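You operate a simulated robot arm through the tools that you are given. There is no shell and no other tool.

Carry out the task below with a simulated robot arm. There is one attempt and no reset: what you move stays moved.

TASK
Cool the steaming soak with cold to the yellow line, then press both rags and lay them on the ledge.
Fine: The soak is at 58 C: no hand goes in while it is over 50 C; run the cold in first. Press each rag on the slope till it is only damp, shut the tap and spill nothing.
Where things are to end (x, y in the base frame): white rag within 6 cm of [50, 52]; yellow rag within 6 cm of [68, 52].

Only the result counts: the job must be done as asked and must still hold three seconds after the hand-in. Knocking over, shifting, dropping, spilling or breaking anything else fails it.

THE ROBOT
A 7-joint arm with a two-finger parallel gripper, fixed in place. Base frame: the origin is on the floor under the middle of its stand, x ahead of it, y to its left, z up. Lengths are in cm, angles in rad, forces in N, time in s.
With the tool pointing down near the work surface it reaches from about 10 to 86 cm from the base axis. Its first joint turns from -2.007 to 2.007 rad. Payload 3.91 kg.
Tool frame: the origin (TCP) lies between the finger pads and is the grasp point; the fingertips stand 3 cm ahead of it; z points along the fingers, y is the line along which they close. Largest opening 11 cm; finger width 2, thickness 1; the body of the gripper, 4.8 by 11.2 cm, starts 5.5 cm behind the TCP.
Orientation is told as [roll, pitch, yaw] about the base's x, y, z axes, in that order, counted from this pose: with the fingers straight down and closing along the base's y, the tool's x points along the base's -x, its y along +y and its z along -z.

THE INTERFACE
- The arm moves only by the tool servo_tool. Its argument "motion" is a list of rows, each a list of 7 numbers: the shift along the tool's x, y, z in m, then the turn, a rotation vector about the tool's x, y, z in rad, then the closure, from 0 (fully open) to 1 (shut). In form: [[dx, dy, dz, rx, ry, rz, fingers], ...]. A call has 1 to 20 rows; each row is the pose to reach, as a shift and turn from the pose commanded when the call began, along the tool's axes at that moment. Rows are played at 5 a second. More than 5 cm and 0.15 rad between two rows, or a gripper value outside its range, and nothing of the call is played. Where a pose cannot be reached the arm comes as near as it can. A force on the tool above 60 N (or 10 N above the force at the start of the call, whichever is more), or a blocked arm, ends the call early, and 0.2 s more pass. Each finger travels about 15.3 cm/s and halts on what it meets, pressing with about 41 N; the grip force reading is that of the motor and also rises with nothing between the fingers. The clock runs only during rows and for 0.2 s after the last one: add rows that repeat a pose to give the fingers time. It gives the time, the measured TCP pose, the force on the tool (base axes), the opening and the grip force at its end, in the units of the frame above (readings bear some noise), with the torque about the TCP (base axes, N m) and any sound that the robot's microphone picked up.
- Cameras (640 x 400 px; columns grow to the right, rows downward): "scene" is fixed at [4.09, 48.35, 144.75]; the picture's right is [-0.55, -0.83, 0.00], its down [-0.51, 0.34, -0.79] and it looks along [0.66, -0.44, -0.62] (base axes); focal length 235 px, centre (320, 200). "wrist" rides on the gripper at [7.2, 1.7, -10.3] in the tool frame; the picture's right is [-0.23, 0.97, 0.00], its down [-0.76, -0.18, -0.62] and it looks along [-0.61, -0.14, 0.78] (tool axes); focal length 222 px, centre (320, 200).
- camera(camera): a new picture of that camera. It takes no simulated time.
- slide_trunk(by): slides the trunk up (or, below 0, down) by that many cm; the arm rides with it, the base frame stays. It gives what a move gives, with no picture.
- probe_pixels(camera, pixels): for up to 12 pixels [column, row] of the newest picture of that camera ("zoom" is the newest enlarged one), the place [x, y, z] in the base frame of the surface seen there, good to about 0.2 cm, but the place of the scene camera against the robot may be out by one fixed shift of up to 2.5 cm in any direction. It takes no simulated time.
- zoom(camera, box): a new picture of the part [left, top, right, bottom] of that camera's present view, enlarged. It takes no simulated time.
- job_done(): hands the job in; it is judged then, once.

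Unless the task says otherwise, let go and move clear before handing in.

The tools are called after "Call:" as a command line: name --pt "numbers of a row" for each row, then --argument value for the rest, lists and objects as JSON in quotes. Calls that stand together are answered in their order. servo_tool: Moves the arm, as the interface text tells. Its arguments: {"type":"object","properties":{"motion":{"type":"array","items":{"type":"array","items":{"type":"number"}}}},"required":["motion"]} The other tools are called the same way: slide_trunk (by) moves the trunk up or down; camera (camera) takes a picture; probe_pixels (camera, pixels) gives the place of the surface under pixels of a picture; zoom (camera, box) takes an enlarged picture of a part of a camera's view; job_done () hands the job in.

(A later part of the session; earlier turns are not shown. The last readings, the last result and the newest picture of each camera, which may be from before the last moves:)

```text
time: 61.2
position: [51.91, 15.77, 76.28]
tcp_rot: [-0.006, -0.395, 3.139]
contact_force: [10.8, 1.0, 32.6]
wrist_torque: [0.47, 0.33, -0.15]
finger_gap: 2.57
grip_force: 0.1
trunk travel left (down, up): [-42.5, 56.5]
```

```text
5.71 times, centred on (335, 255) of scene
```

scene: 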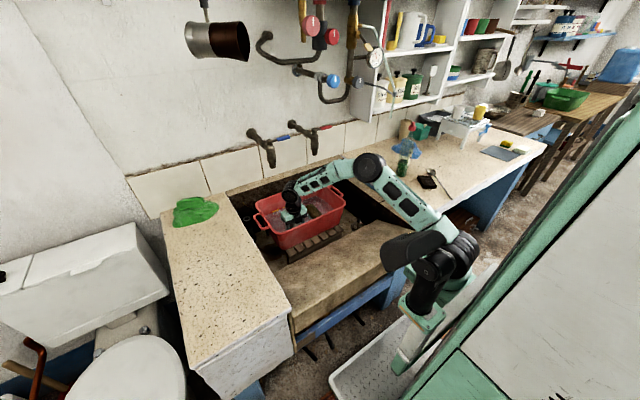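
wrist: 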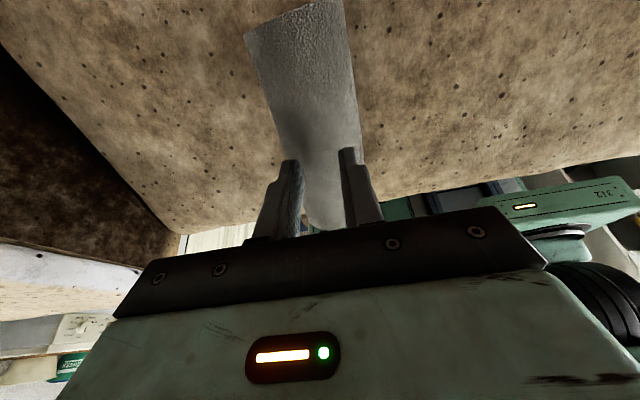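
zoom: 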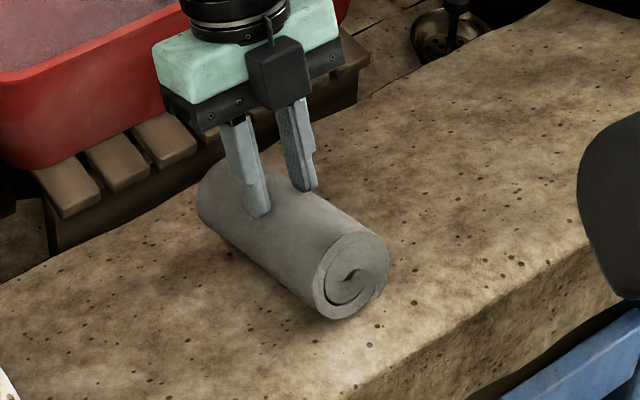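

The saddle now presses with about 34 N and the roll's end spiral at (355,275) has visibly deformed. I'll press a touch more and hold about 3 s.

Call:
servo_tool --pt "0 0 0.001 0 0 0 0.77" --pt "0 0 0.002 0 0 0 0.77" --pt "0 0 0.002 0 0 0 0.77" --pt "0 0 0.002 0 0 0 0.77" --pt "0 0 0.002 0 0 0 0.77" --pt "0 0 0.002 0 0 0 0.77" --pt "0 0 0.002 0 0 0 0.77" --pt "0 0 0.002 0 0 0 0.77" --pt "0 0 0.002 0 0 0 0.77" --pt "0 0 0.002 0 0 0 0.77" --pt "0 0 0.002 0 0 0 0.77" --pt "0 0 0.002 0 0 0 0.77" --pt "0 0 0.002 0 0 0 0.77" --pt "0 0 0.002 0 0 0 0.77"

Call:
zoom --camera "scene" --box '[290, 220, 380, 290]'

Call:
camera --camera "wrist"

```text
time: 61.8
position: [51.94, 15.77, 76.36]
tcp_rot: [-0.008, -0.389, 3.135]
contact_force: [5.0, -3.4, 31.8]
wrist_torque: [-0.25, 0.5, 0.02]
finger_gap: 2.78
grip_force: 2.3
trunk travel left (down, up): [-42.5, 56.5]
stopped in row 3: the force on the tool passed its limit at 62 N (the readings are from after the stop); the commanded pose is now the measured one
```

```text
5.71 times, centred on (335, 255) of scene
```

zoom: 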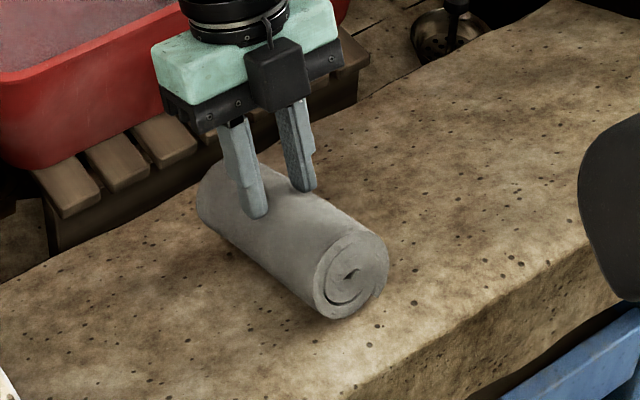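

```text
taken
```

wrist: 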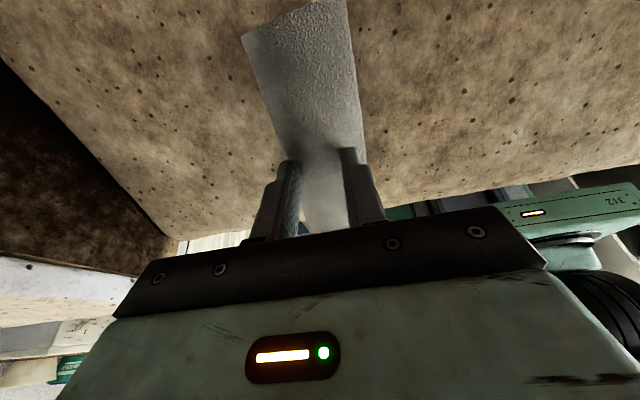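

The rag is turning visibly lighter as it is pressed (zoom (300,240)). I'll hold this ~32 N press for about 3 s.

Call:
servo_tool --pt "0 0 0 0 0 0 0.77" --pt "0 0 0 0 0 0 0.77" --pt "0 0 0 0 0 0 0.77" --pt "0 0 0 0 0 0 0.77" --pt "0 0 0 0 0 0 0.77" --pt "0 0 0 0 0 0 0.77" --pt "0 0 0 0 0 0 0.77" --pt "0 0 0 0 0 0 0.77" --pt "0 0 0 0 0 0 0.77" --pt "0 0 0 0 0 0 0.77" --pt "0 0 0 0 0 0 0.77" --pt "0 0 0 0 0 0 0.77" --pt "0 0 0 0 0 0 0.77" --pt "0 0 0 0 0 0 0.77"

Call:
zoom --camera "scene" --box '[290, 220, 380, 290]'

Call:
zoom --camera "wrist" --box '[200, 0, 440, 240]'

```text
time: 64.8
position: [52.05, 15.86, 76.18]
tcp_rot: [-0.008, -0.39, 3.135]
contact_force: [19.0, -0.7, 41.3]
wrist_torque: [-0.07, 0.33, -0.02]
finger_gap: 2.83
grip_force: 3.5
trunk travel left (down, up): [-42.5, 56.5]
```

```text
5.71 times, centred on (335, 255) of scene
```

zoom: 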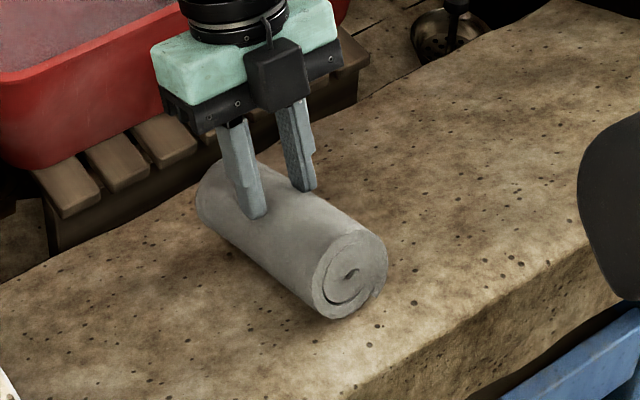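

```text
1.67 times, centred on (320, 120) of wrist
```

zoom: 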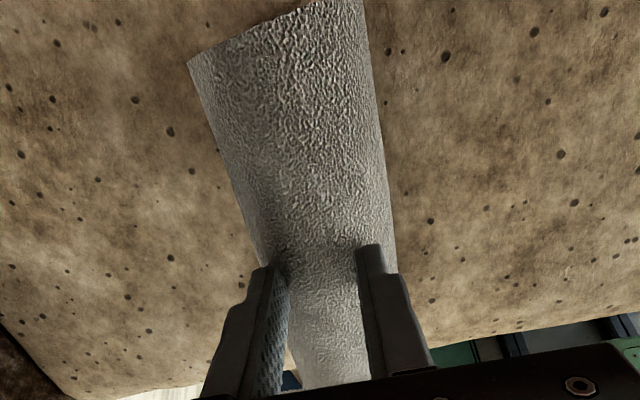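

The rag keeps lightening under ~45 N. I'll hold another 4 s and compare.

Call:
servo_tool --pt "0 0 0 0 0 0 0.77" --pt "0 0 0 0 0 0 0.77" --pt "0 0 0 0 0 0 0.77" --pt "0 0 0 0 0 0 0.77" --pt "0 0 0 0 0 0 0.77" --pt "0 0 0 0 0 0 0.77" --pt "0 0 0 0 0 0 0.77" --pt "0 0 0 0 0 0 0.77" --pt "0 0 0 0 0 0 0.77" --pt "0 0 0 0 0 0 0.77" --pt "0 0 0 0 0 0 0.77" --pt "0 0 0 0 0 0 0.77" --pt "0 0 0 0 0 0 0.77" --pt "0 0 0 0 0 0 0.77" --pt "0 0 0 0 0 0 0.77" --pt "0 0 0 0 0 0 0.77" --pt "0 0 0 0 0 0 0.77" --pt "0 0 0 0 0 0 0.77" --pt "0 0 0 0 0 0 0.77"

Call:
zoom --camera "scene" --box '[290, 220, 380, 290]'

Call:
zoom --camera "wrist" --box '[200, 0, 440, 240]'

```text
time: 68.8
position: [51.96, 15.82, 76.35]
tcp_rot: [-0.008, -0.391, 3.135]
contact_force: [16.0, -0.1, 35.5]
wrist_torque: [0.06, 0.22, -0.03]
finger_gap: 2.95
grip_force: 5.1
trunk travel left (down, up): [-42.5, 56.5]
```

```text
5.71 times, centred on (335, 255) of scene
```

zoom: 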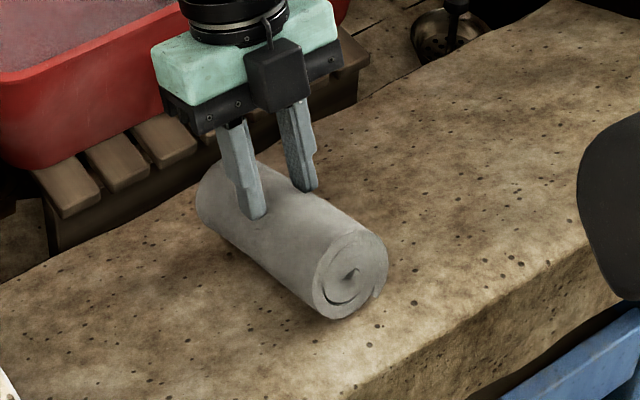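

```text
1.67 times, centred on (320, 120) of wrist
```

zoom: 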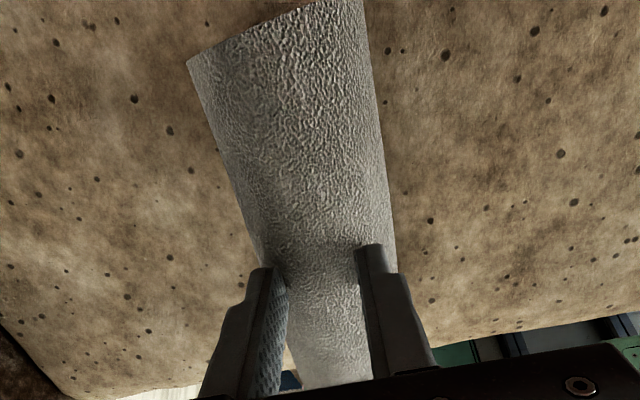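

The lightening has nearly levelled off. I'll press slightly harder in half-millimetre steps to see whether more water comes out.

Call:
servo_tool --pt "0 0 0.0005 0 0 0 0.77" --pt "0 0 0.001 0 0 0 0.77" --pt "0 0 0.001 0 0 0 0.77" --pt "0 0 0.0015 0 0 0 0.77" --pt "0 0 0.0015 0 0 0 0.77" --pt "0 0 0.0015 0 0 0 0.77" --pt "0 0 0.0015 0 0 0 0.77" --pt "0 0 0.0015 0 0 0 0.77" --pt "0 0 0.0015 0 0 0 0.77" --pt "0 0 0.0015 0 0 0 0.77" --pt "0 0 0.0015 0 0 0 0.77" --pt "0 0 0.0015 0 0 0 0.77" --pt "0 0 0.0015 0 0 0 0.77" --pt "0 0 0.0015 0 0 0 0.77" --pt "0 0 0.0015 0 0 0 0.77"

Call:
zoom --camera "scene" --box '[290, 220, 380, 290]'

Call:
zoom --camera "wrist" --box '[200, 0, 440, 240]'

```text
time: 70.5
position: [51.99, 15.84, 76.06]
tcp_rot: [-0.009, -0.389, 3.133]
contact_force: [3.2, -6.7, 37.1]
wrist_torque: [-0.43, 0.68, 0.11]
finger_gap: 3.02
grip_force: 5.1
trunk travel left (down, up): [-42.5, 56.5]
stopped in row 8: the force on the tool passed its limit at 60 N (the readings are from after the stop); the commanded pose is now the measured one
```

```text
5.71 times, centred on (335, 255) of scene
```

zoom: 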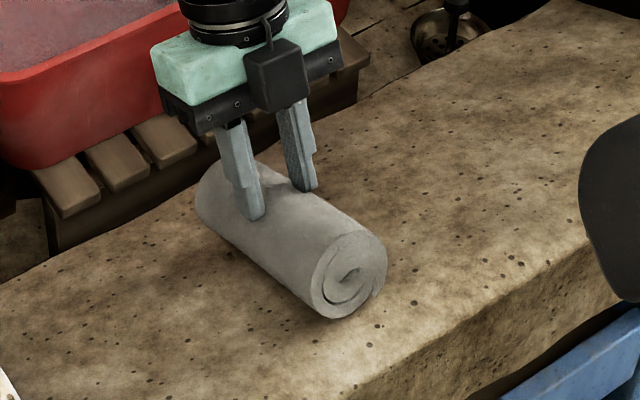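

```text
1.67 times, centred on (320, 120) of wrist
```

zoom: 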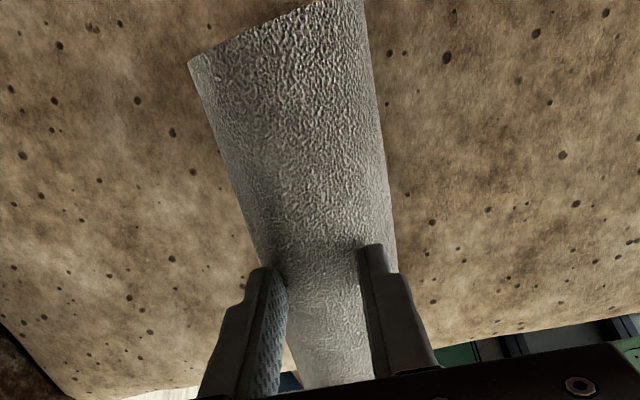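

The rag is light grey and barely changing now. I'll hold the press another 4 s and compare colour at high zoom.

Call:
zoom --camera "scene" --box '[325, 245, 357, 265]'

Call:
servo_tool --pt "0 0 0.0003 0 0 0 0.77" --pt "0 0 0.0005 0 0 0 0.77" --pt "0 0 0.0005 0 0 0 0.77" --pt "0 0 0.0005 0 0 0 0.77" --pt "0 0 0.0005 0 0 0 0.77" --pt "0 0 0.0005 0 0 0 0.77" --pt "0 0 0.0005 0 0 0 0.77" --pt "0 0 0.0005 0 0 0 0.77" --pt "0 0 0.0005 0 0 0 0.77" --pt "0 0 0.0005 0 0 0 0.77" --pt "0 0 0.0005 0 0 0 0.77" --pt "0 0 0.0005 0 0 0 0.77" --pt "0 0 0.0005 0 0 0 0.77" --pt "0 0 0.0005 0 0 0 0.77" --pt "0 0 0.0005 0 0 0 0.77" --pt "0 0 0.0005 0 0 0 0.77" --pt "0 0 0.0005 0 0 0 0.77" --pt "0 0 0.0005 0 0 0 0.77" --pt "0 0 0.0005 0 0 0 0.77" --pt "0 0 0.0005 0 0 0 0.77"

Call:
zoom --camera "scene" --box '[325, 245, 357, 265]'

```text
16.00 times, centred on (341, 255) of scene
```

zoom: 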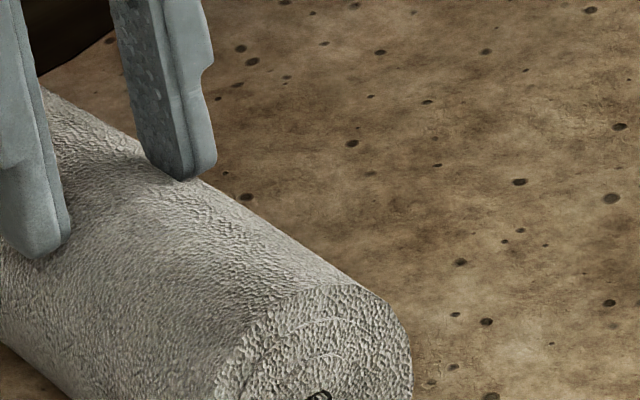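

```text
time: 71.6
position: [52.21, 15.93, 76.12]
tcp_rot: [-0.012, -0.384, 3.133]
contact_force: [3.0, -9.0, 39.6]
wrist_torque: [-0.53, 0.76, 0.17]
finger_gap: 3.08
grip_force: 5.6
trunk travel left (down, up): [-42.5, 56.5]
stopped in row 5: the force on the tool passed its limit at 60 N (the readings are from after the stop); the commanded pose is now the measured one
```

```text
16.00 times, centred on (341, 255) of scene
```

zoom: 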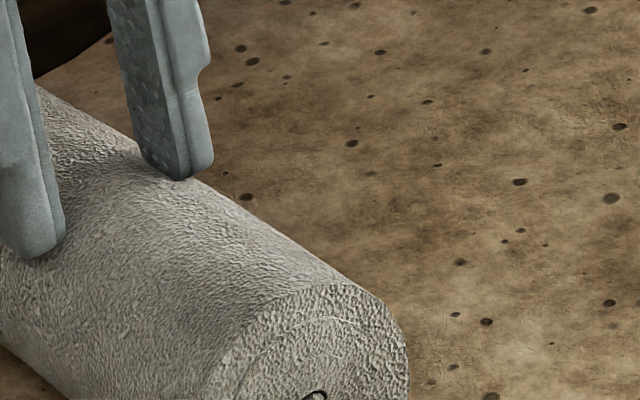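

The texture at 16x lightened a little more. I'll hold without adding force for 4 s and compare again.

Call:
servo_tool --pt "0 0 0 0 0 0 0.77" --pt "0 0 0 0 0 0 0.77" --pt "0 0 0 0 0 0 0.77" --pt "0 0 0 0 0 0 0.77" --pt "0 0 0 0 0 0 0.77" --pt "0 0 0 0 0 0 0.77" --pt "0 0 0 0 0 0 0.77" --pt "0 0 0 0 0 0 0.77" --pt "0 0 0 0 0 0 0.77" --pt "0 0 0 0 0 0 0.77" --pt "0 0 0 0 0 0 0.77" --pt "0 0 0 0 0 0 0.77" --pt "0 0 0 0 0 0 0.77" --pt "0 0 0 0 0 0 0.77" --pt "0 0 0 0 0 0 0.77" --pt "0 0 0 0 0 0 0.77" --pt "0 0 0 0 0 0 0.77" --pt "0 0 0 0 0 0 0.77" --pt "0 0 0 0 0 0 0.77" --pt "0 0 0 0 0 0 0.77"

Call:
zoom --camera "scene" --box '[325, 245, 357, 265]'

Call:
zoom --camera "scene" --box '[290, 220, 380, 290]'

```text
time: 75.8
position: [52.2, 15.98, 76.17]
tcp_rot: [-0.014, -0.385, 3.133]
contact_force: [20.7, -0.7, 43.8]
wrist_torque: [-0.19, 0.27, 0.09]
finger_gap: 3.13
grip_force: 6.6
trunk travel left (down, up): [-42.5, 56.5]
```

```text
16.00 times, centred on (341, 255) of scene
```

zoom: 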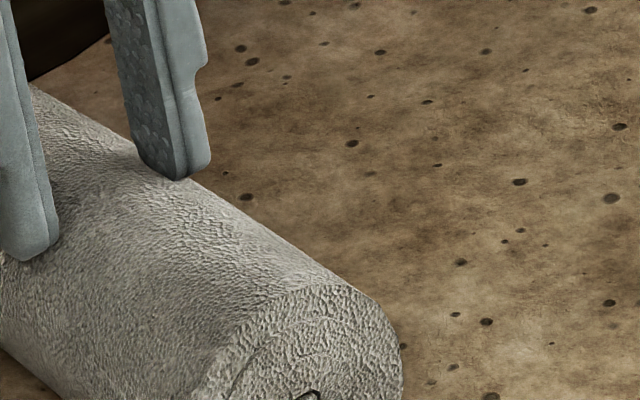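

```text
5.71 times, centred on (335, 255) of scene
```

zoom: 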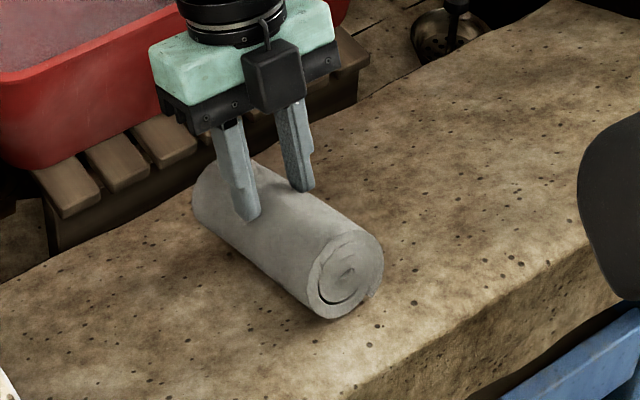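

The rag's shade is nearly steady now. I'll give it another 4 s of press to be sure, then compare.

Call:
servo_tool --pt "0 0 0 0 0 0 0.77" --pt "0 0 0 0 0 0 0.77" --pt "0 0 0 0 0 0 0.77" --pt "0 0 0 0 0 0 0.77" --pt "0 0 0 0 0 0 0.77" --pt "0 0 0 0 0 0 0.77" --pt "0 0 0 0 0 0 0.77" --pt "0 0 0 0 0 0 0.77" --pt "0 0 0 0 0 0 0.77" --pt "0 0 0 0 0 0 0.77" --pt "0 0 0 0 0 0 0.77" --pt "0 0 0 0 0 0 0.77" --pt "0 0 0 0 0 0 0.77" --pt "0 0 0 0 0 0 0.77" --pt "0 0 0 0 0 0 0.77" --pt "0 0 0 0 0 0 0.77" --pt "0 0 0 0 0 0 0.77" --pt "0 0 0 0 0 0 0.77" --pt "0 0 0 0 0 0 0.77" --pt "0 0 0 0 0 0 0.77"

Call:
zoom --camera "scene" --box '[325, 245, 357, 265]'

Call:
zoom --camera "wrist" --box '[200, 0, 440, 240]'

```text
time: 80.0
position: [52.28, 15.97, 75.88]
tcp_rot: [-0.015, -0.384, 3.134]
contact_force: [18.0, -0.2, 40.0]
wrist_torque: [-0.03, 0.32, 0.02]
finger_gap: 3.24
grip_force: 7.2
trunk travel left (down, up): [-42.5, 56.5]
```

```text
16.00 times, centred on (341, 255) of scene
```

zoom: 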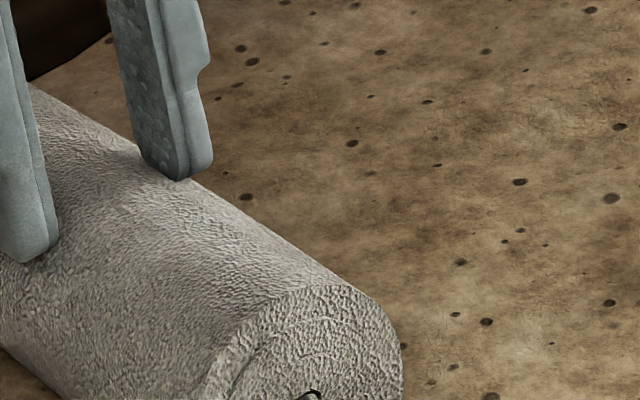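

```text
1.67 times, centred on (320, 120) of wrist
```

zoom: 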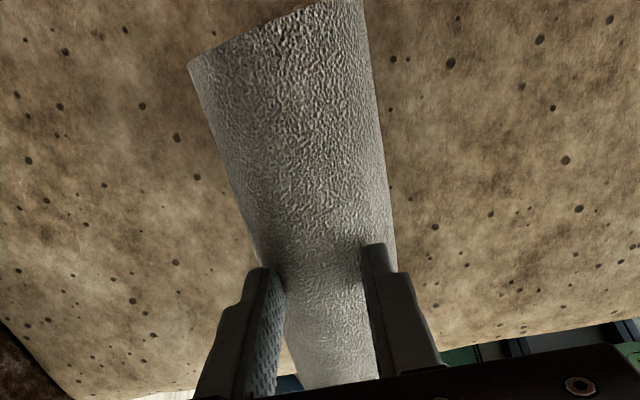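

The shade has stopped changing (same at 75.8 s and 80 s), so the white rag is only damp. I'll rise off it, open the fingers, and measure where it lies.

Call:
servo_tool --pt "0 0 -0.01 0 0 0 0.77" --pt "0 0 -0.025 0 0 0 0.6" --pt "0 0 -0.04 0 0 0 0.3" --pt "0 0 -0.055 0 -0.02 0 0.2" --pt "0 0 -0.06 0 -0.02 0 0.2"

Call:
camera --camera "wrist"

Call:
zoom --camera "scene" --box '[290, 220, 380, 290]'

```text
time: 81.2
position: [54.25, 15.94, 81.58]
tcp_rot: [-0.01, -0.408, 3.135]
contact_force: [0.1, 0.8, 0.0]
wrist_torque: [-0.01, 0.0, 0.01]
finger_gap: 8.8
grip_force: 0.0
trunk travel left (down, up): [-42.5, 56.5]
```

```text
taken
```

wrist: 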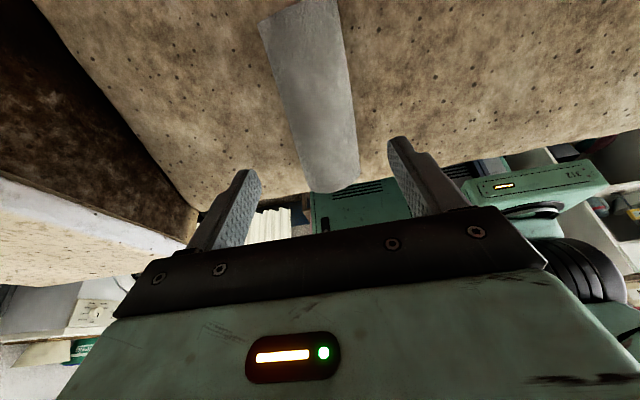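

```text
5.71 times, centred on (335, 255) of scene
```

zoom: 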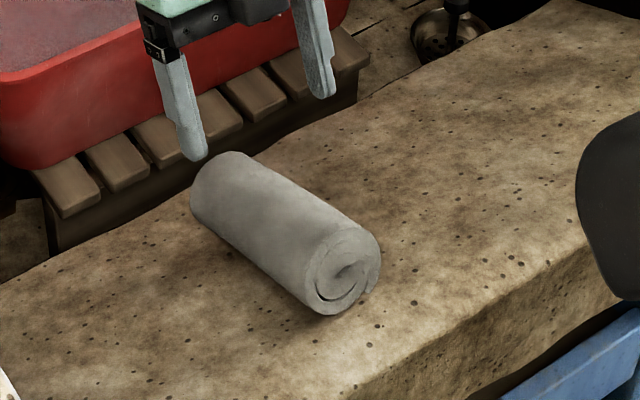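

The pressed rag lies along the slope, clear of the fingers. I'll probe its ends and edges from the wrist picture.

Call:
probe_pixels --camera "wrist" --pixels '[[298, 12], [303, 50], [312, 90], [322, 130], [330, 165], [334, 185], [275, 50], [330, 50], [290, 90], [345, 90], [300, 140], [352, 140]]'

Call:
probe_pixels --camera "zoom" --pixels '[[235, 160], [260, 185], [290, 215], [330, 245], [345, 285], [205, 185], [200, 205], [320, 305], [250, 250], [375, 250], [360, 300], [300, 180]]'

```text
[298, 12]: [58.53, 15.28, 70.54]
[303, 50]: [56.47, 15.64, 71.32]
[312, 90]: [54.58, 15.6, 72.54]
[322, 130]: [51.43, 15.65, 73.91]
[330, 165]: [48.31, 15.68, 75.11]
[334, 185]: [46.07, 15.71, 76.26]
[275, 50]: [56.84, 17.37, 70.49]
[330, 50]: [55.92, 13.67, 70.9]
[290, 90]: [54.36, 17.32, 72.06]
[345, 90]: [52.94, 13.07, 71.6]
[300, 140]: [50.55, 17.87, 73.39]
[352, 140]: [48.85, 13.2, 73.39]
```

```text
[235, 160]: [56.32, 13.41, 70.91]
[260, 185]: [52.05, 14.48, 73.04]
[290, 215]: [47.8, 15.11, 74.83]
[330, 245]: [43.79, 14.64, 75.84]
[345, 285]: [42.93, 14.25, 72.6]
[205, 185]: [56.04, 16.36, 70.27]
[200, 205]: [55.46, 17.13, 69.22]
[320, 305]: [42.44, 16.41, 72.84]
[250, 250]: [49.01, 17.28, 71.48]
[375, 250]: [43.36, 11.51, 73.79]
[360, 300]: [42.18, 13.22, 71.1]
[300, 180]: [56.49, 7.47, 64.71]
```

The rag's centre is at about (50.7,15.55,70.9). I'll lower the open fingers astride it deeply, stopping the tips about 0.8 cm above the slope.

Call:
servo_tool --pt "0.005 0.002 0.02 0 0 0 0.2" --pt "0.01 0.004 0.04 0 0 0 0.2" --pt "0.01 0.004 0.06 0 0 0 0.2" --pt "0.01 0.004 0.075 0 0 0 0.2" --pt "0.01 0.004 0.088 0 0 0 0.2" --pt "0.01 0.004 0.097 0 0 0 0.2" --pt "0.01 0.004 0.103 0 0 0 0.2"

Call:
camera --camera "wrist"

Call:
zoom --camera "scene" --box '[290, 220, 380, 290]'

```text
time: 82.8
position: [51.1, 15.6, 71.75]
tcp_rot: [-0.012, -0.406, 3.133]
contact_force: [-0.3, 0.7, 0.0]
wrist_torque: [0.0, -0.01, -0.02]
finger_gap: 8.78
grip_force: 0.0
trunk travel left (down, up): [-42.5, 56.5]
```

```text
taken
```

wrist: 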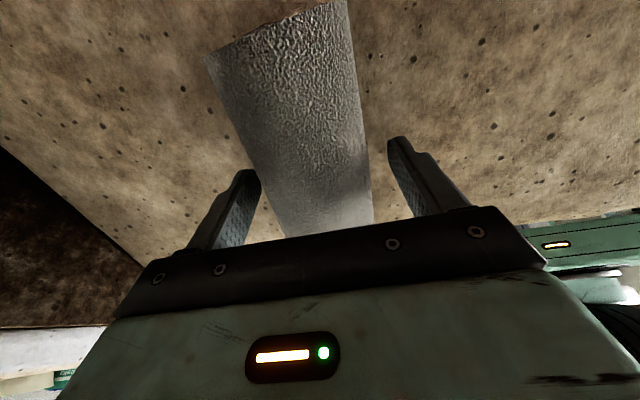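

```text
5.71 times, centred on (335, 255) of scene
```

zoom: 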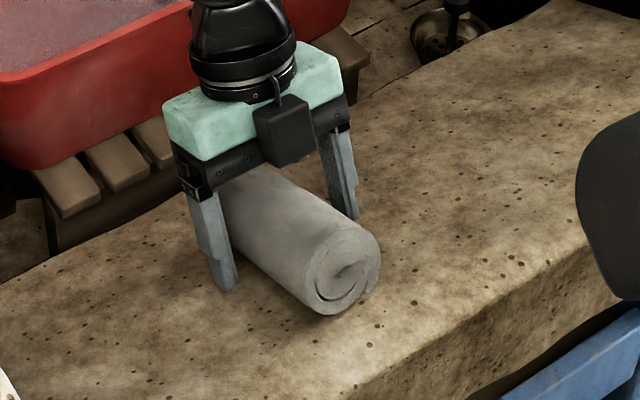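

The fingers straddle the rag's middle deeply with no contact. I'll close on it and check the grip.

Call:
servo_tool --pt "0 0 0 0 0 0 0.5" --pt "0 0 0 0 0 0 0.8" --pt "0 0 0 0 0 0 0.95" --pt "0 0 0 0 0 0 0.95" --pt "0 0 0 0 0 0 0.95"

Call:
servo_tool --pt "0 0 -0.01 0 0 0 0.95" --pt "0 0 -0.02 0 0 0 0.95" --pt "0 0 -0.035 0 0 0 0.95" --pt "0 0 -0.05 0 0 0 0.95" --pt "0 0 -0.05 0 0 0 0.95" --pt "0 0 -0.05 0 0 0 0.95"

Call:
zoom --camera "scene" --box '[270, 200, 390, 290]'

Call:
camera --camera "wrist"

```text
time: 84.0
position: [51.17, 15.58, 71.72]
tcp_rot: [-0.013, -0.406, 3.134]
contact_force: [0.1, 0.3, -0.3]
wrist_torque: [-0.03, 0.04, 0.01]
finger_gap: 5.97
grip_force: 41.2
trunk travel left (down, up): [-42.5, 56.5]
```

```text
time: 85.4
position: [53.13, 15.41, 76.14]
tcp_rot: [-0.012, -0.406, 3.133]
contact_force: [0.6, 0.8, -1.1]
wrist_torque: [0.0, -0.01, -0.01]
finger_gap: 5.93
grip_force: 40.7
trunk travel left (down, up): [-42.5, 56.5]
```

```text
4.44 times, centred on (330, 245) of scene
```

zoom: 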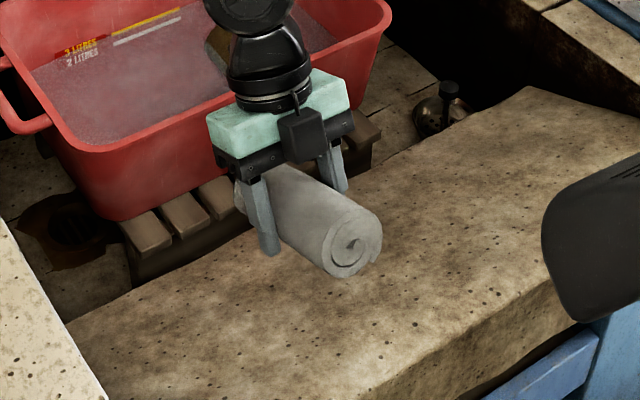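

```text
taken
```

wrist: 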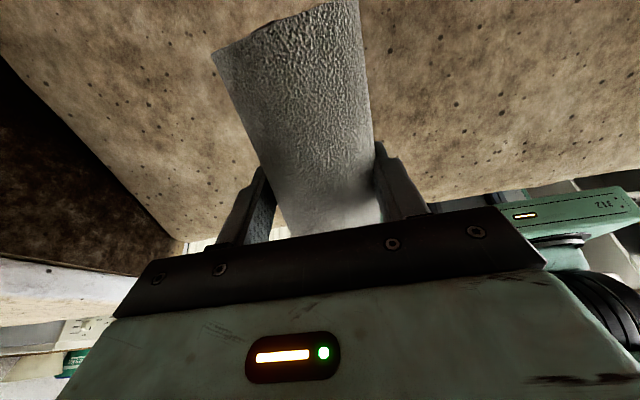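

The grip holds (gap 5.93 cm). I'll raise and level the rag to z≈91 before crossing to the ledge.

Call:
servo_tool --pt "-0.01 0 -0.023 0 0.07 0 0.95" --pt "-0.02 0 -0.046 0 0.14 0 0.95" --pt "-0.03 0 -0.069 0 0.21 0 0.95" --pt "-0.04 0 -0.092 0 0.28 0 0.95" --pt "-0.05 0 -0.115 0 0.35 0 0.95" --pt "-0.0593 0 -0.138 0 0.406 0 0.95" --pt "-0.0593 0 -0.138 0 0.406 0 0.95"

Call:
camera --camera "wrist"

Call:
camera --camera "scene"

```text
time: 87.0
position: [53.31, 15.45, 91.19]
tcp_rot: [-0.01, 0.001, 3.13]
contact_force: [-0.3, -0.3, -1.7]
wrist_torque: [0.0, -0.02, 0.0]
finger_gap: 5.94
grip_force: 41.3
trunk travel left (down, up): [-42.5, 56.5]
```

```text
taken
```

wrist: 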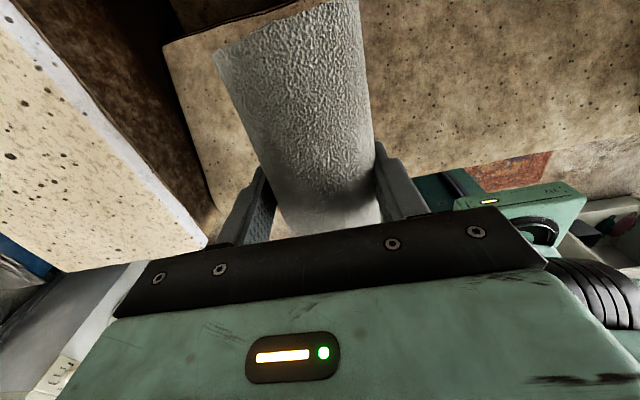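

```text
taken
```

scene: 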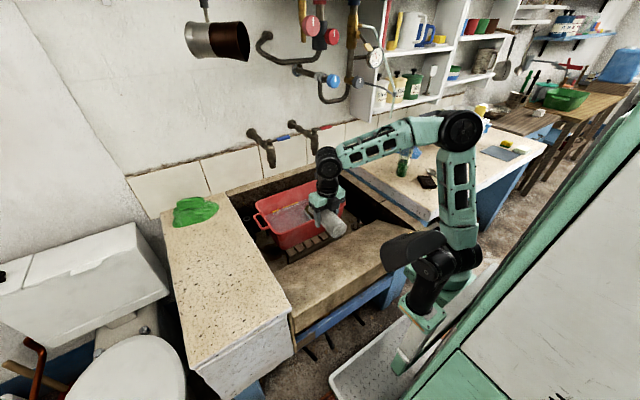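

All is steady at z≈91. I'll swing across to above the ledge target (50,52).

Call:
servo_tool --pt "-0.002 -0.02 0 0 0 0 0.95" --pt "-0.004 -0.045 0 0 0 0 0.95" --pt "-0.007 -0.07 0 0 0 0 0.95" --pt "-0.009 -0.1 0 0 0 0 0.95" --pt "-0.012 -0.13 0 0 0 0 0.95" --pt "-0.014 -0.16 0 0 0 0 0.95" --pt "-0.017 -0.19 0 0 0 0 0.95" --pt "-0.019 -0.22 0 0 0 0 0.95" --pt "-0.022 -0.25 0 0 0 0 0.95" --pt "-0.024 -0.28 0 0 0 0 0.95" --pt "-0.027 -0.31 0 0 0 0 0.95" --pt "-0.029 -0.34 0 0 0 0 0.95" --pt "-0.031 -0.362 0 0 0 0 0.95" --pt "-0.031 -0.362 0 0 0 0 0.95"

Call:
camera --camera "wrist"

Call:
camera --camera "scene"

```text
time: 90.0
position: [50.1, 49.38, 91.26]
tcp_rot: [-0.009, 0.0, 3.129]
contact_force: [-0.2, -0.4, -0.4]
wrist_torque: [-0.03, -0.04, -0.03]
finger_gap: 5.94
grip_force: 40.5
out of reach, approached as far as the arm can: row 12, 13, 14
trunk travel left (down, up): [-42.5, 56.5]
```

```text
taken
```

wrist: 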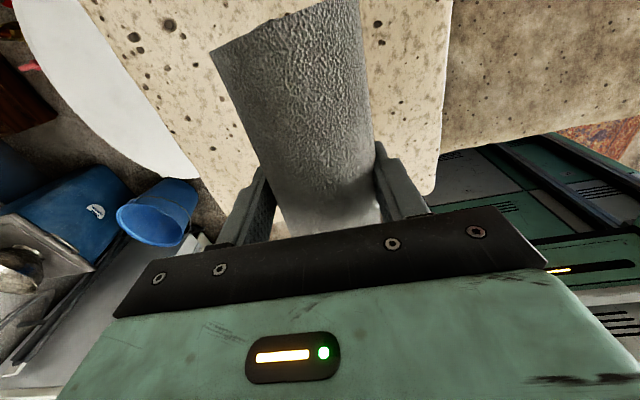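

```text
taken
```

scene: 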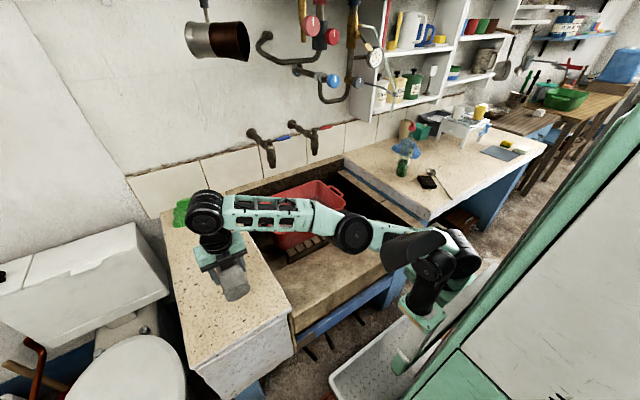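

The arm stopped at (50.1,49.4), within 2.6 cm of the target, which is inside tolerance. I'll lower the rag toward the ledge (top at z≈80), stopping just above contact.

Call:
servo_tool --pt "0 0 0.015 0 0 0 0.95" --pt "0 0 0.03 0 0 0 0.95" --pt "0 0 0.045 0 0 0 0.95" --pt "0 0 0.055 0 0 0 0.95" --pt "0 0 0.063 0 0 0 0.95" --pt "0 0 0.067 0 0 0 0.95"

Call:
zoom --camera "scene" --box '[160, 180, 310, 320]'

Call:
camera --camera "wrist"

```text
time: 91.4
position: [50.05, 49.31, 84.54]
tcp_rot: [-0.011, 0.0, 3.128]
contact_force: [-0.2, 0.0, 0.0]
wrist_torque: [-0.01, -0.02, 0.0]
finger_gap: 5.92
grip_force: 41.2
trunk travel left (down, up): [-42.5, 56.5]
```

```text
2.86 times, centred on (235, 250) of scene
```

zoom: 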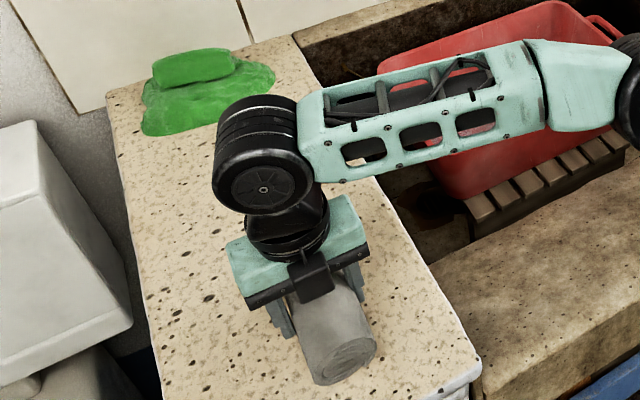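

```text
taken
```

wrist: 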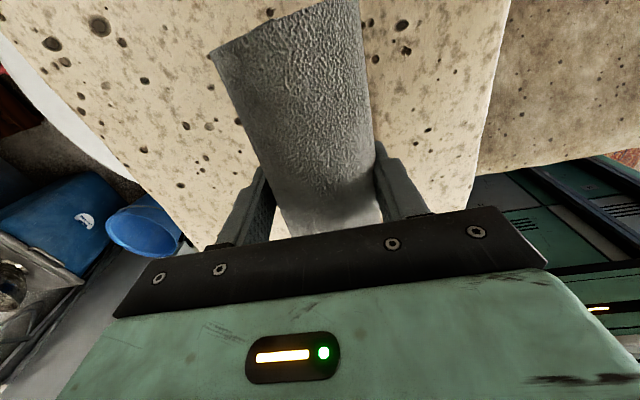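

The rag hangs about 0.8 cm above the ledge. I'll set it down in small steps.

Call:
servo_tool --pt "0 0 0.003 0 0 0 0.95" --pt "0 0 0.005 0 0 0 0.95" --pt "0 0 0.007 0 0 0 0.95"

```text
time: 92.2
position: [50.11, 49.23, 83.96]
tcp_rot: [-0.01, -0.001, 3.128]
contact_force: [0.5, -0.9, -0.7]
wrist_torque: [0.01, 0.01, 0.0]
finger_gap: 5.94
grip_force: 41.2
trunk travel left (down, up): [-42.5, 56.5]
```

Call:
servo_tool --pt "0 0 0.002 0 0 0 0.95" --pt "0 0 0.004 0 0 0 0.95" --pt "0 0 0.004 0 0 0 0.95"

Call:
zoom --camera "scene" --box '[200, 230, 280, 290]'

```text
time: 93.0
position: [50.05, 49.36, 83.59]
tcp_rot: [-0.014, 0.001, 3.129]
contact_force: [-2.0, -1.5, 19.6]
wrist_torque: [-0.18, -0.61, 0.0]
finger_gap: 5.97
grip_force: 40.5
trunk travel left (down, up): [-42.5, 56.5]
```

```text
6.67 times, centred on (240, 260) of scene
```

zoom: 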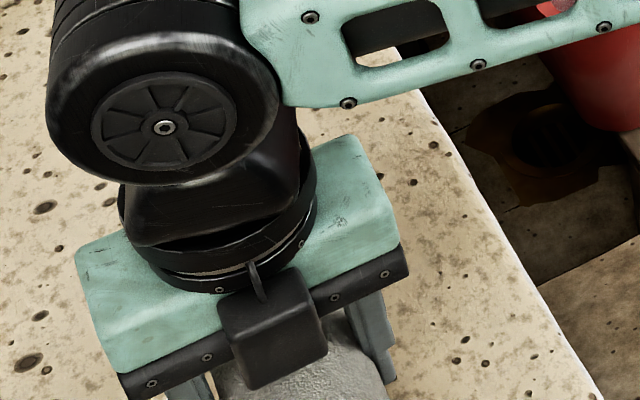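

Contact at 20 N: the rag is on the ledge. I'll ease up a millimetre and open the fingers slowly.

Call:
servo_tool --pt "0 0 -0.001 0 0 0 0.95" --pt "0 0 -0.0015 0 0 0 0.46" --pt "0 0 -0.0015 0 0 0 0.42" --pt "0 0 -0.0015 0 0 0 0.35" --pt "0 0 -0.0015 0 0 0 0.3" --pt "0 0 -0.0015 0 0 0 0.25" --pt "0 0 -0.0015 0 0 0 0.25"

Call:
camera --camera "wrist"

```text
time: 94.6
position: [50.05, 49.41, 83.64]
tcp_rot: [-0.011, -0.001, 3.129]
contact_force: [0.3, -0.9, -0.4]
wrist_torque: [0.0, 0.01, -0.01]
finger_gap: 8.25
grip_force: 0.1
trunk travel left (down, up): [-42.5, 56.5]
```

```text
taken
```

wrist: 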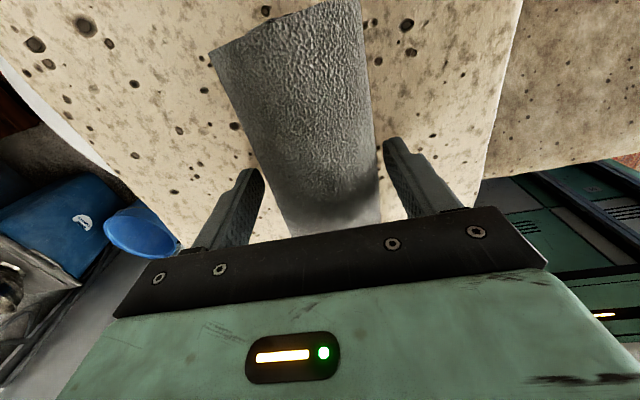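

The rag is free between the open fingers. I'll raise straight up 14 cm and check it stays put.

Call:
servo_tool --pt "0 0 -0.015 0 0 0 0.25" --pt "0 0 -0.03 0 0 0 0.25" --pt "0 0 -0.05 0 0 0 0.25" --pt "0 0 -0.075 0 0 0 0.25" --pt "0 0 -0.1 0 0 0 0.25" --pt "0 0 -0.125 0 0 0 0.25" --pt "0 0 -0.14 0 0 0 0.25"

Call:
camera --camera "wrist"

Call:
zoom --camera "scene" --box '[160, 180, 360, 330]'

```text
time: 96.2
position: [49.39, 47.35, 96.08]
tcp_rot: [-0.01, -0.001, 3.13]
contact_force: [0.4, 0.1, 0.3]
wrist_torque: [0.03, -0.02, 0.01]
finger_gap: 8.28
grip_force: 0.1
out of reach, approached as far as the arm can: row 5, 6, 7
trunk travel left (down, up): [-42.5, 56.5]
```

```text
taken
```

wrist: 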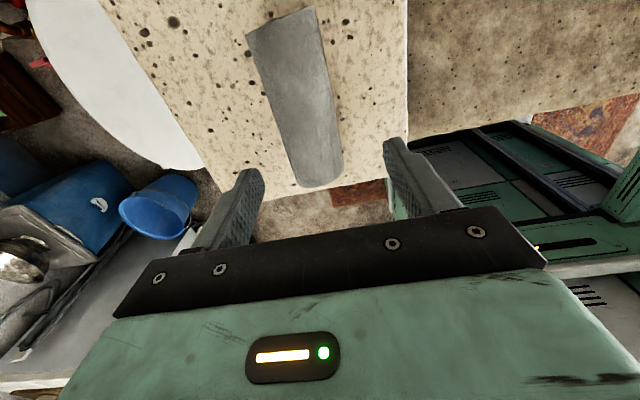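

```text
2.67 times, centred on (260, 255) of scene
```

zoom: 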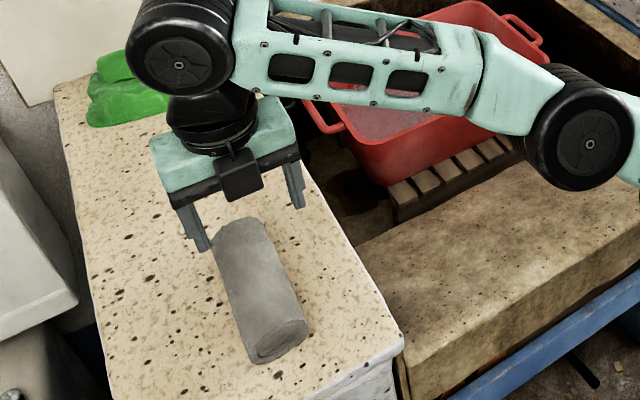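

The white rag lies on the ledge, clear of the gripper. I'll probe its position to confirm it is within 6 cm of (50,52).

Call:
probe_pixels --camera "wrist" --pixels '[[283, 25], [290, 60], [300, 100], [310, 140], [320, 180], [265, 60], [320, 60], [285, 130], [335, 130]]'

Call:
probe_pixels --camera "zoom" --pixels '[[240, 225], [250, 260], [265, 300], [280, 335], [225, 270], [275, 270], [300, 330], [260, 355]]'

```text
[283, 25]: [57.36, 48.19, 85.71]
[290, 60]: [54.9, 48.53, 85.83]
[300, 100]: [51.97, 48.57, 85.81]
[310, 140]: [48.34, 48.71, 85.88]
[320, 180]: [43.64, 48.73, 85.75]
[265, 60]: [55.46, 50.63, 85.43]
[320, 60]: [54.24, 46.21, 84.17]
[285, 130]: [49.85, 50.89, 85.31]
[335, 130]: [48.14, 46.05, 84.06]
```

```text
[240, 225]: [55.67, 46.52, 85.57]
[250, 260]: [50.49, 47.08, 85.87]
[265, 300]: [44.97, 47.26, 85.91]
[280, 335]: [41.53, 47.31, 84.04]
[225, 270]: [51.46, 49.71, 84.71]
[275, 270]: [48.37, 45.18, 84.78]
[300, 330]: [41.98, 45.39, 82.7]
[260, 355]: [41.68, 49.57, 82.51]
```

The white rag's centre is at about (50.3,48.9), 3.1 cm from its target and within tolerance. I'll head back over the sink for the yellow rag.

Call:
servo_tool --pt "0.002 0.025 0 0 0 0 0.25" --pt "0.005 0.055 0 0 0 0 0.25" --pt "0.008 0.09 0 0 0 0 0.25" --pt "0.011 0.125 0 0 0 0 0.25" --pt "0.015 0.16 0 0 0 0 0.25" --pt "0.02 0.2 0.01 0 0 0 0.25" --pt "0.025 0.24 0.02 0 0 0 0.25" --pt "0.03 0.28 0.03 0 0 0 0.25" --pt "0.04 0.32 0.04 0 0 0 0.25" --pt "0.06 0.36 0.05 0 0 0 0.25" --pt "0.08 0.4 0.05 0 0 0 0.25" --pt "0.1 0.43 0.05 0 0 0 0.25" --pt "0.1 0.43 0.05 0 0 0 0.25"

Call:
camera --camera "wrist"

Call:
camera --camera "scene"

```text
time: 99.0
position: [58.69, 4.18, 90.43]
tcp_rot: [-0.01, -0.001, 3.129]
contact_force: [0.1, -0.4, -0.3]
wrist_torque: [0.01, 0.0, 0.01]
finger_gap: 8.25
grip_force: 0.0
trunk travel left (down, up): [-42.5, 56.5]
```

```text
taken
```

wrist: 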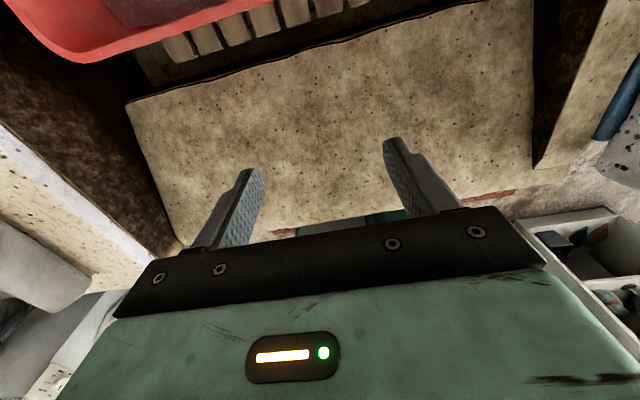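

```text
taken
```

scene: 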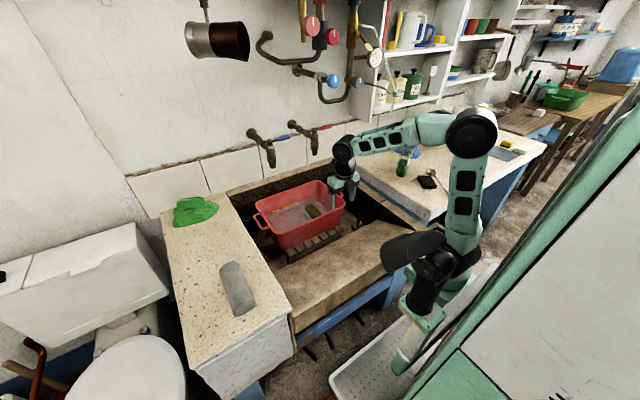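

The white rag sits on the ledge at scene pixel (237,288). I'm at (58.7,4.2,90.4); next I move over the yellow rag at (74,4,86) and look.

Call:
servo_tool --pt "0.025 0 0.005 0 0 0 0.25" --pt "0.05 0 0.01 0 0 0 0.25" --pt "0.075 0 0.02 0 0 0 0.25" --pt "0.1 0 0.03 0 0 0 0.25" --pt "0.125 0 0.04 0 0 0 0.25" --pt "0.148 0 0.045 0 0 0 0.25" --pt "0.148 0 0.045 0 0 0 0.25"

Call:
camera --camera "wrist"

Call:
zoom --camera "scene" --box '[240, 120, 400, 250]'

```text
time: 100.6
position: [73.74, 4.13, 86.09]
tcp_rot: [-0.011, 0.0, 3.13]
contact_force: [0.8, 0.2, 0.3]
wrist_torque: [0.04, 0.01, 0.0]
finger_gap: 8.27
grip_force: 0.1
trunk travel left (down, up): [-42.5, 56.5]
```

```text
taken
```

wrist: 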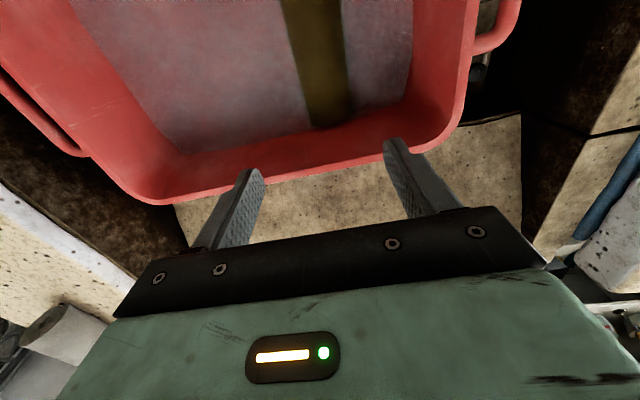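

```text
3.08 times, centred on (320, 185) of scene
```

zoom: 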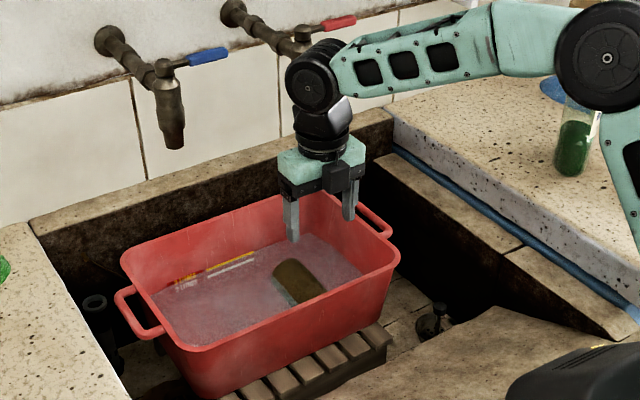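

Call:
probe_pixels --camera "wrist" --pixels '[[305, 10], [312, 40], [322, 70], [328, 95], [332, 120], [300, 50], [340, 50], [310, 90], [348, 90], [333, 128], [300, 178]]'

Call:
zoom --camera "wrist" --box '[200, 0, 440, 150]'

Call:
zoom --camera "scene" --box '[282, 201, 314, 221]'

```text
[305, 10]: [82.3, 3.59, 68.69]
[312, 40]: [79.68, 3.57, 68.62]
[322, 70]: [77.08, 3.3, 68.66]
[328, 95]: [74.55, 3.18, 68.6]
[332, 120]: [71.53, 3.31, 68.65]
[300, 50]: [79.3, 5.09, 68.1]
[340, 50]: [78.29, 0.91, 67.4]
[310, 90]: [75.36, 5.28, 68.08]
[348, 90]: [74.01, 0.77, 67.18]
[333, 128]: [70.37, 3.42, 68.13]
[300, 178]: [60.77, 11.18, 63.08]
```

```text
2.67 times, centred on (320, 75) of wrist
```

zoom: 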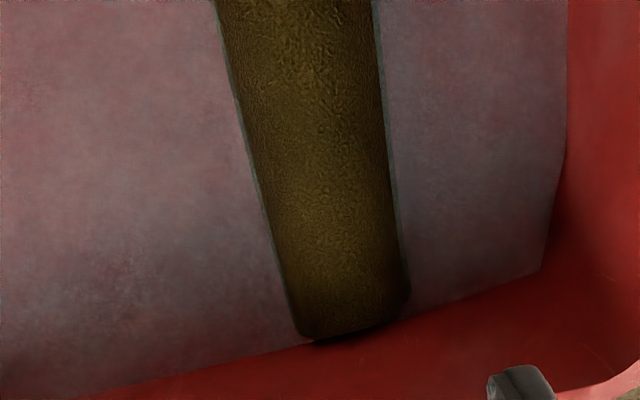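

```text
16.00 times, centred on (298, 211) of scene
```

zoom: 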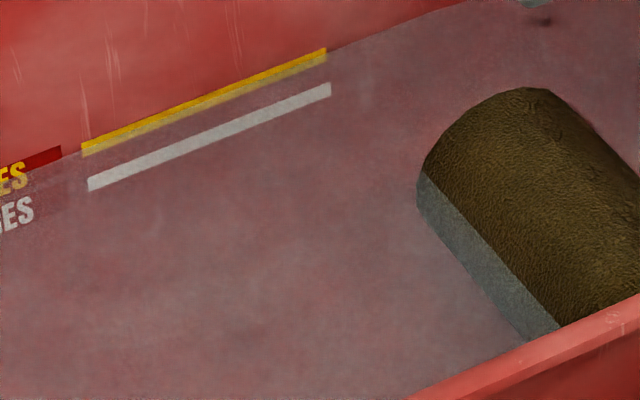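

Water is still on the yellow line, and the yellow rag's axis is at y≈3.4 with centre x≈77.7. I'll lower beside it, slide to x≈77, and go down astride it to TCP z≈72.

Call:
servo_tool --pt "0 0.004 0.025 0 0 0 0.3" --pt "0 0.0075 0.05 0 0 0 0.3" --pt "0 0.0075 0.065 0 0 0 0.3" --pt "0.018 0.0075 0.068 0 0 0 0.3" --pt "0.034 0.0075 0.071 0 0 0 0.3" --pt "0.034 0.0075 0.09 0 0 0 0.3" --pt "0.034 0.0075 0.11 0 0 0 0.3" --pt "0.034 0.0075 0.13 0 0 0 0.3" --pt "0.034 0.0075 0.14 0 0 0 0.3"

Call:
camera --camera "wrist"

Call:
zoom --camera "scene" --box '[240, 120, 400, 250]'

```text
time: 102.6
position: [77.0, 3.33, 71.97]
tcp_rot: [-0.011, -0.002, 3.129]
contact_force: [0.7, 0.5, 0.4]
wrist_torque: [-0.01, -0.03, -0.01]
finger_gap: 7.7
grip_force: 0.2
trunk travel left (down, up): [-42.5, 56.5]
```

```text
taken
```

wrist: 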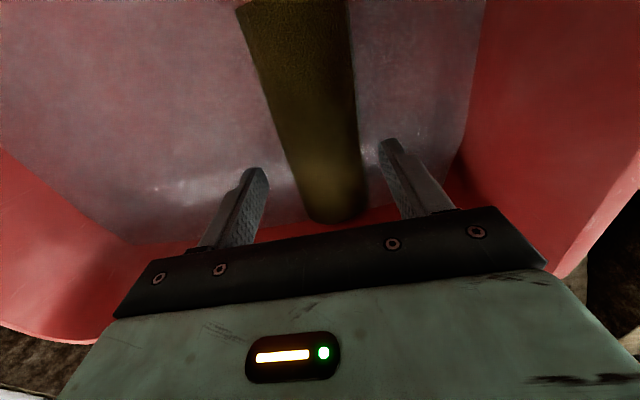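

```text
3.08 times, centred on (320, 185) of scene
```

zoom: 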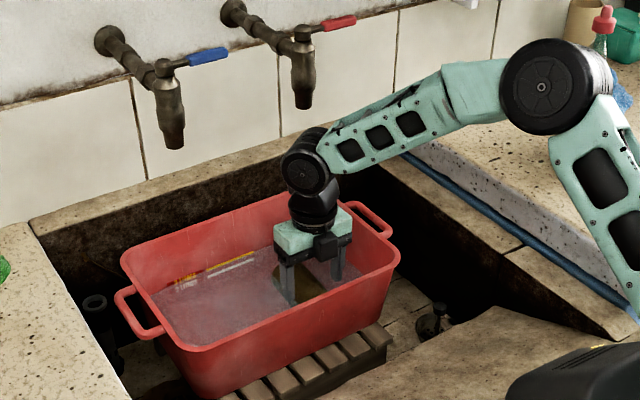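

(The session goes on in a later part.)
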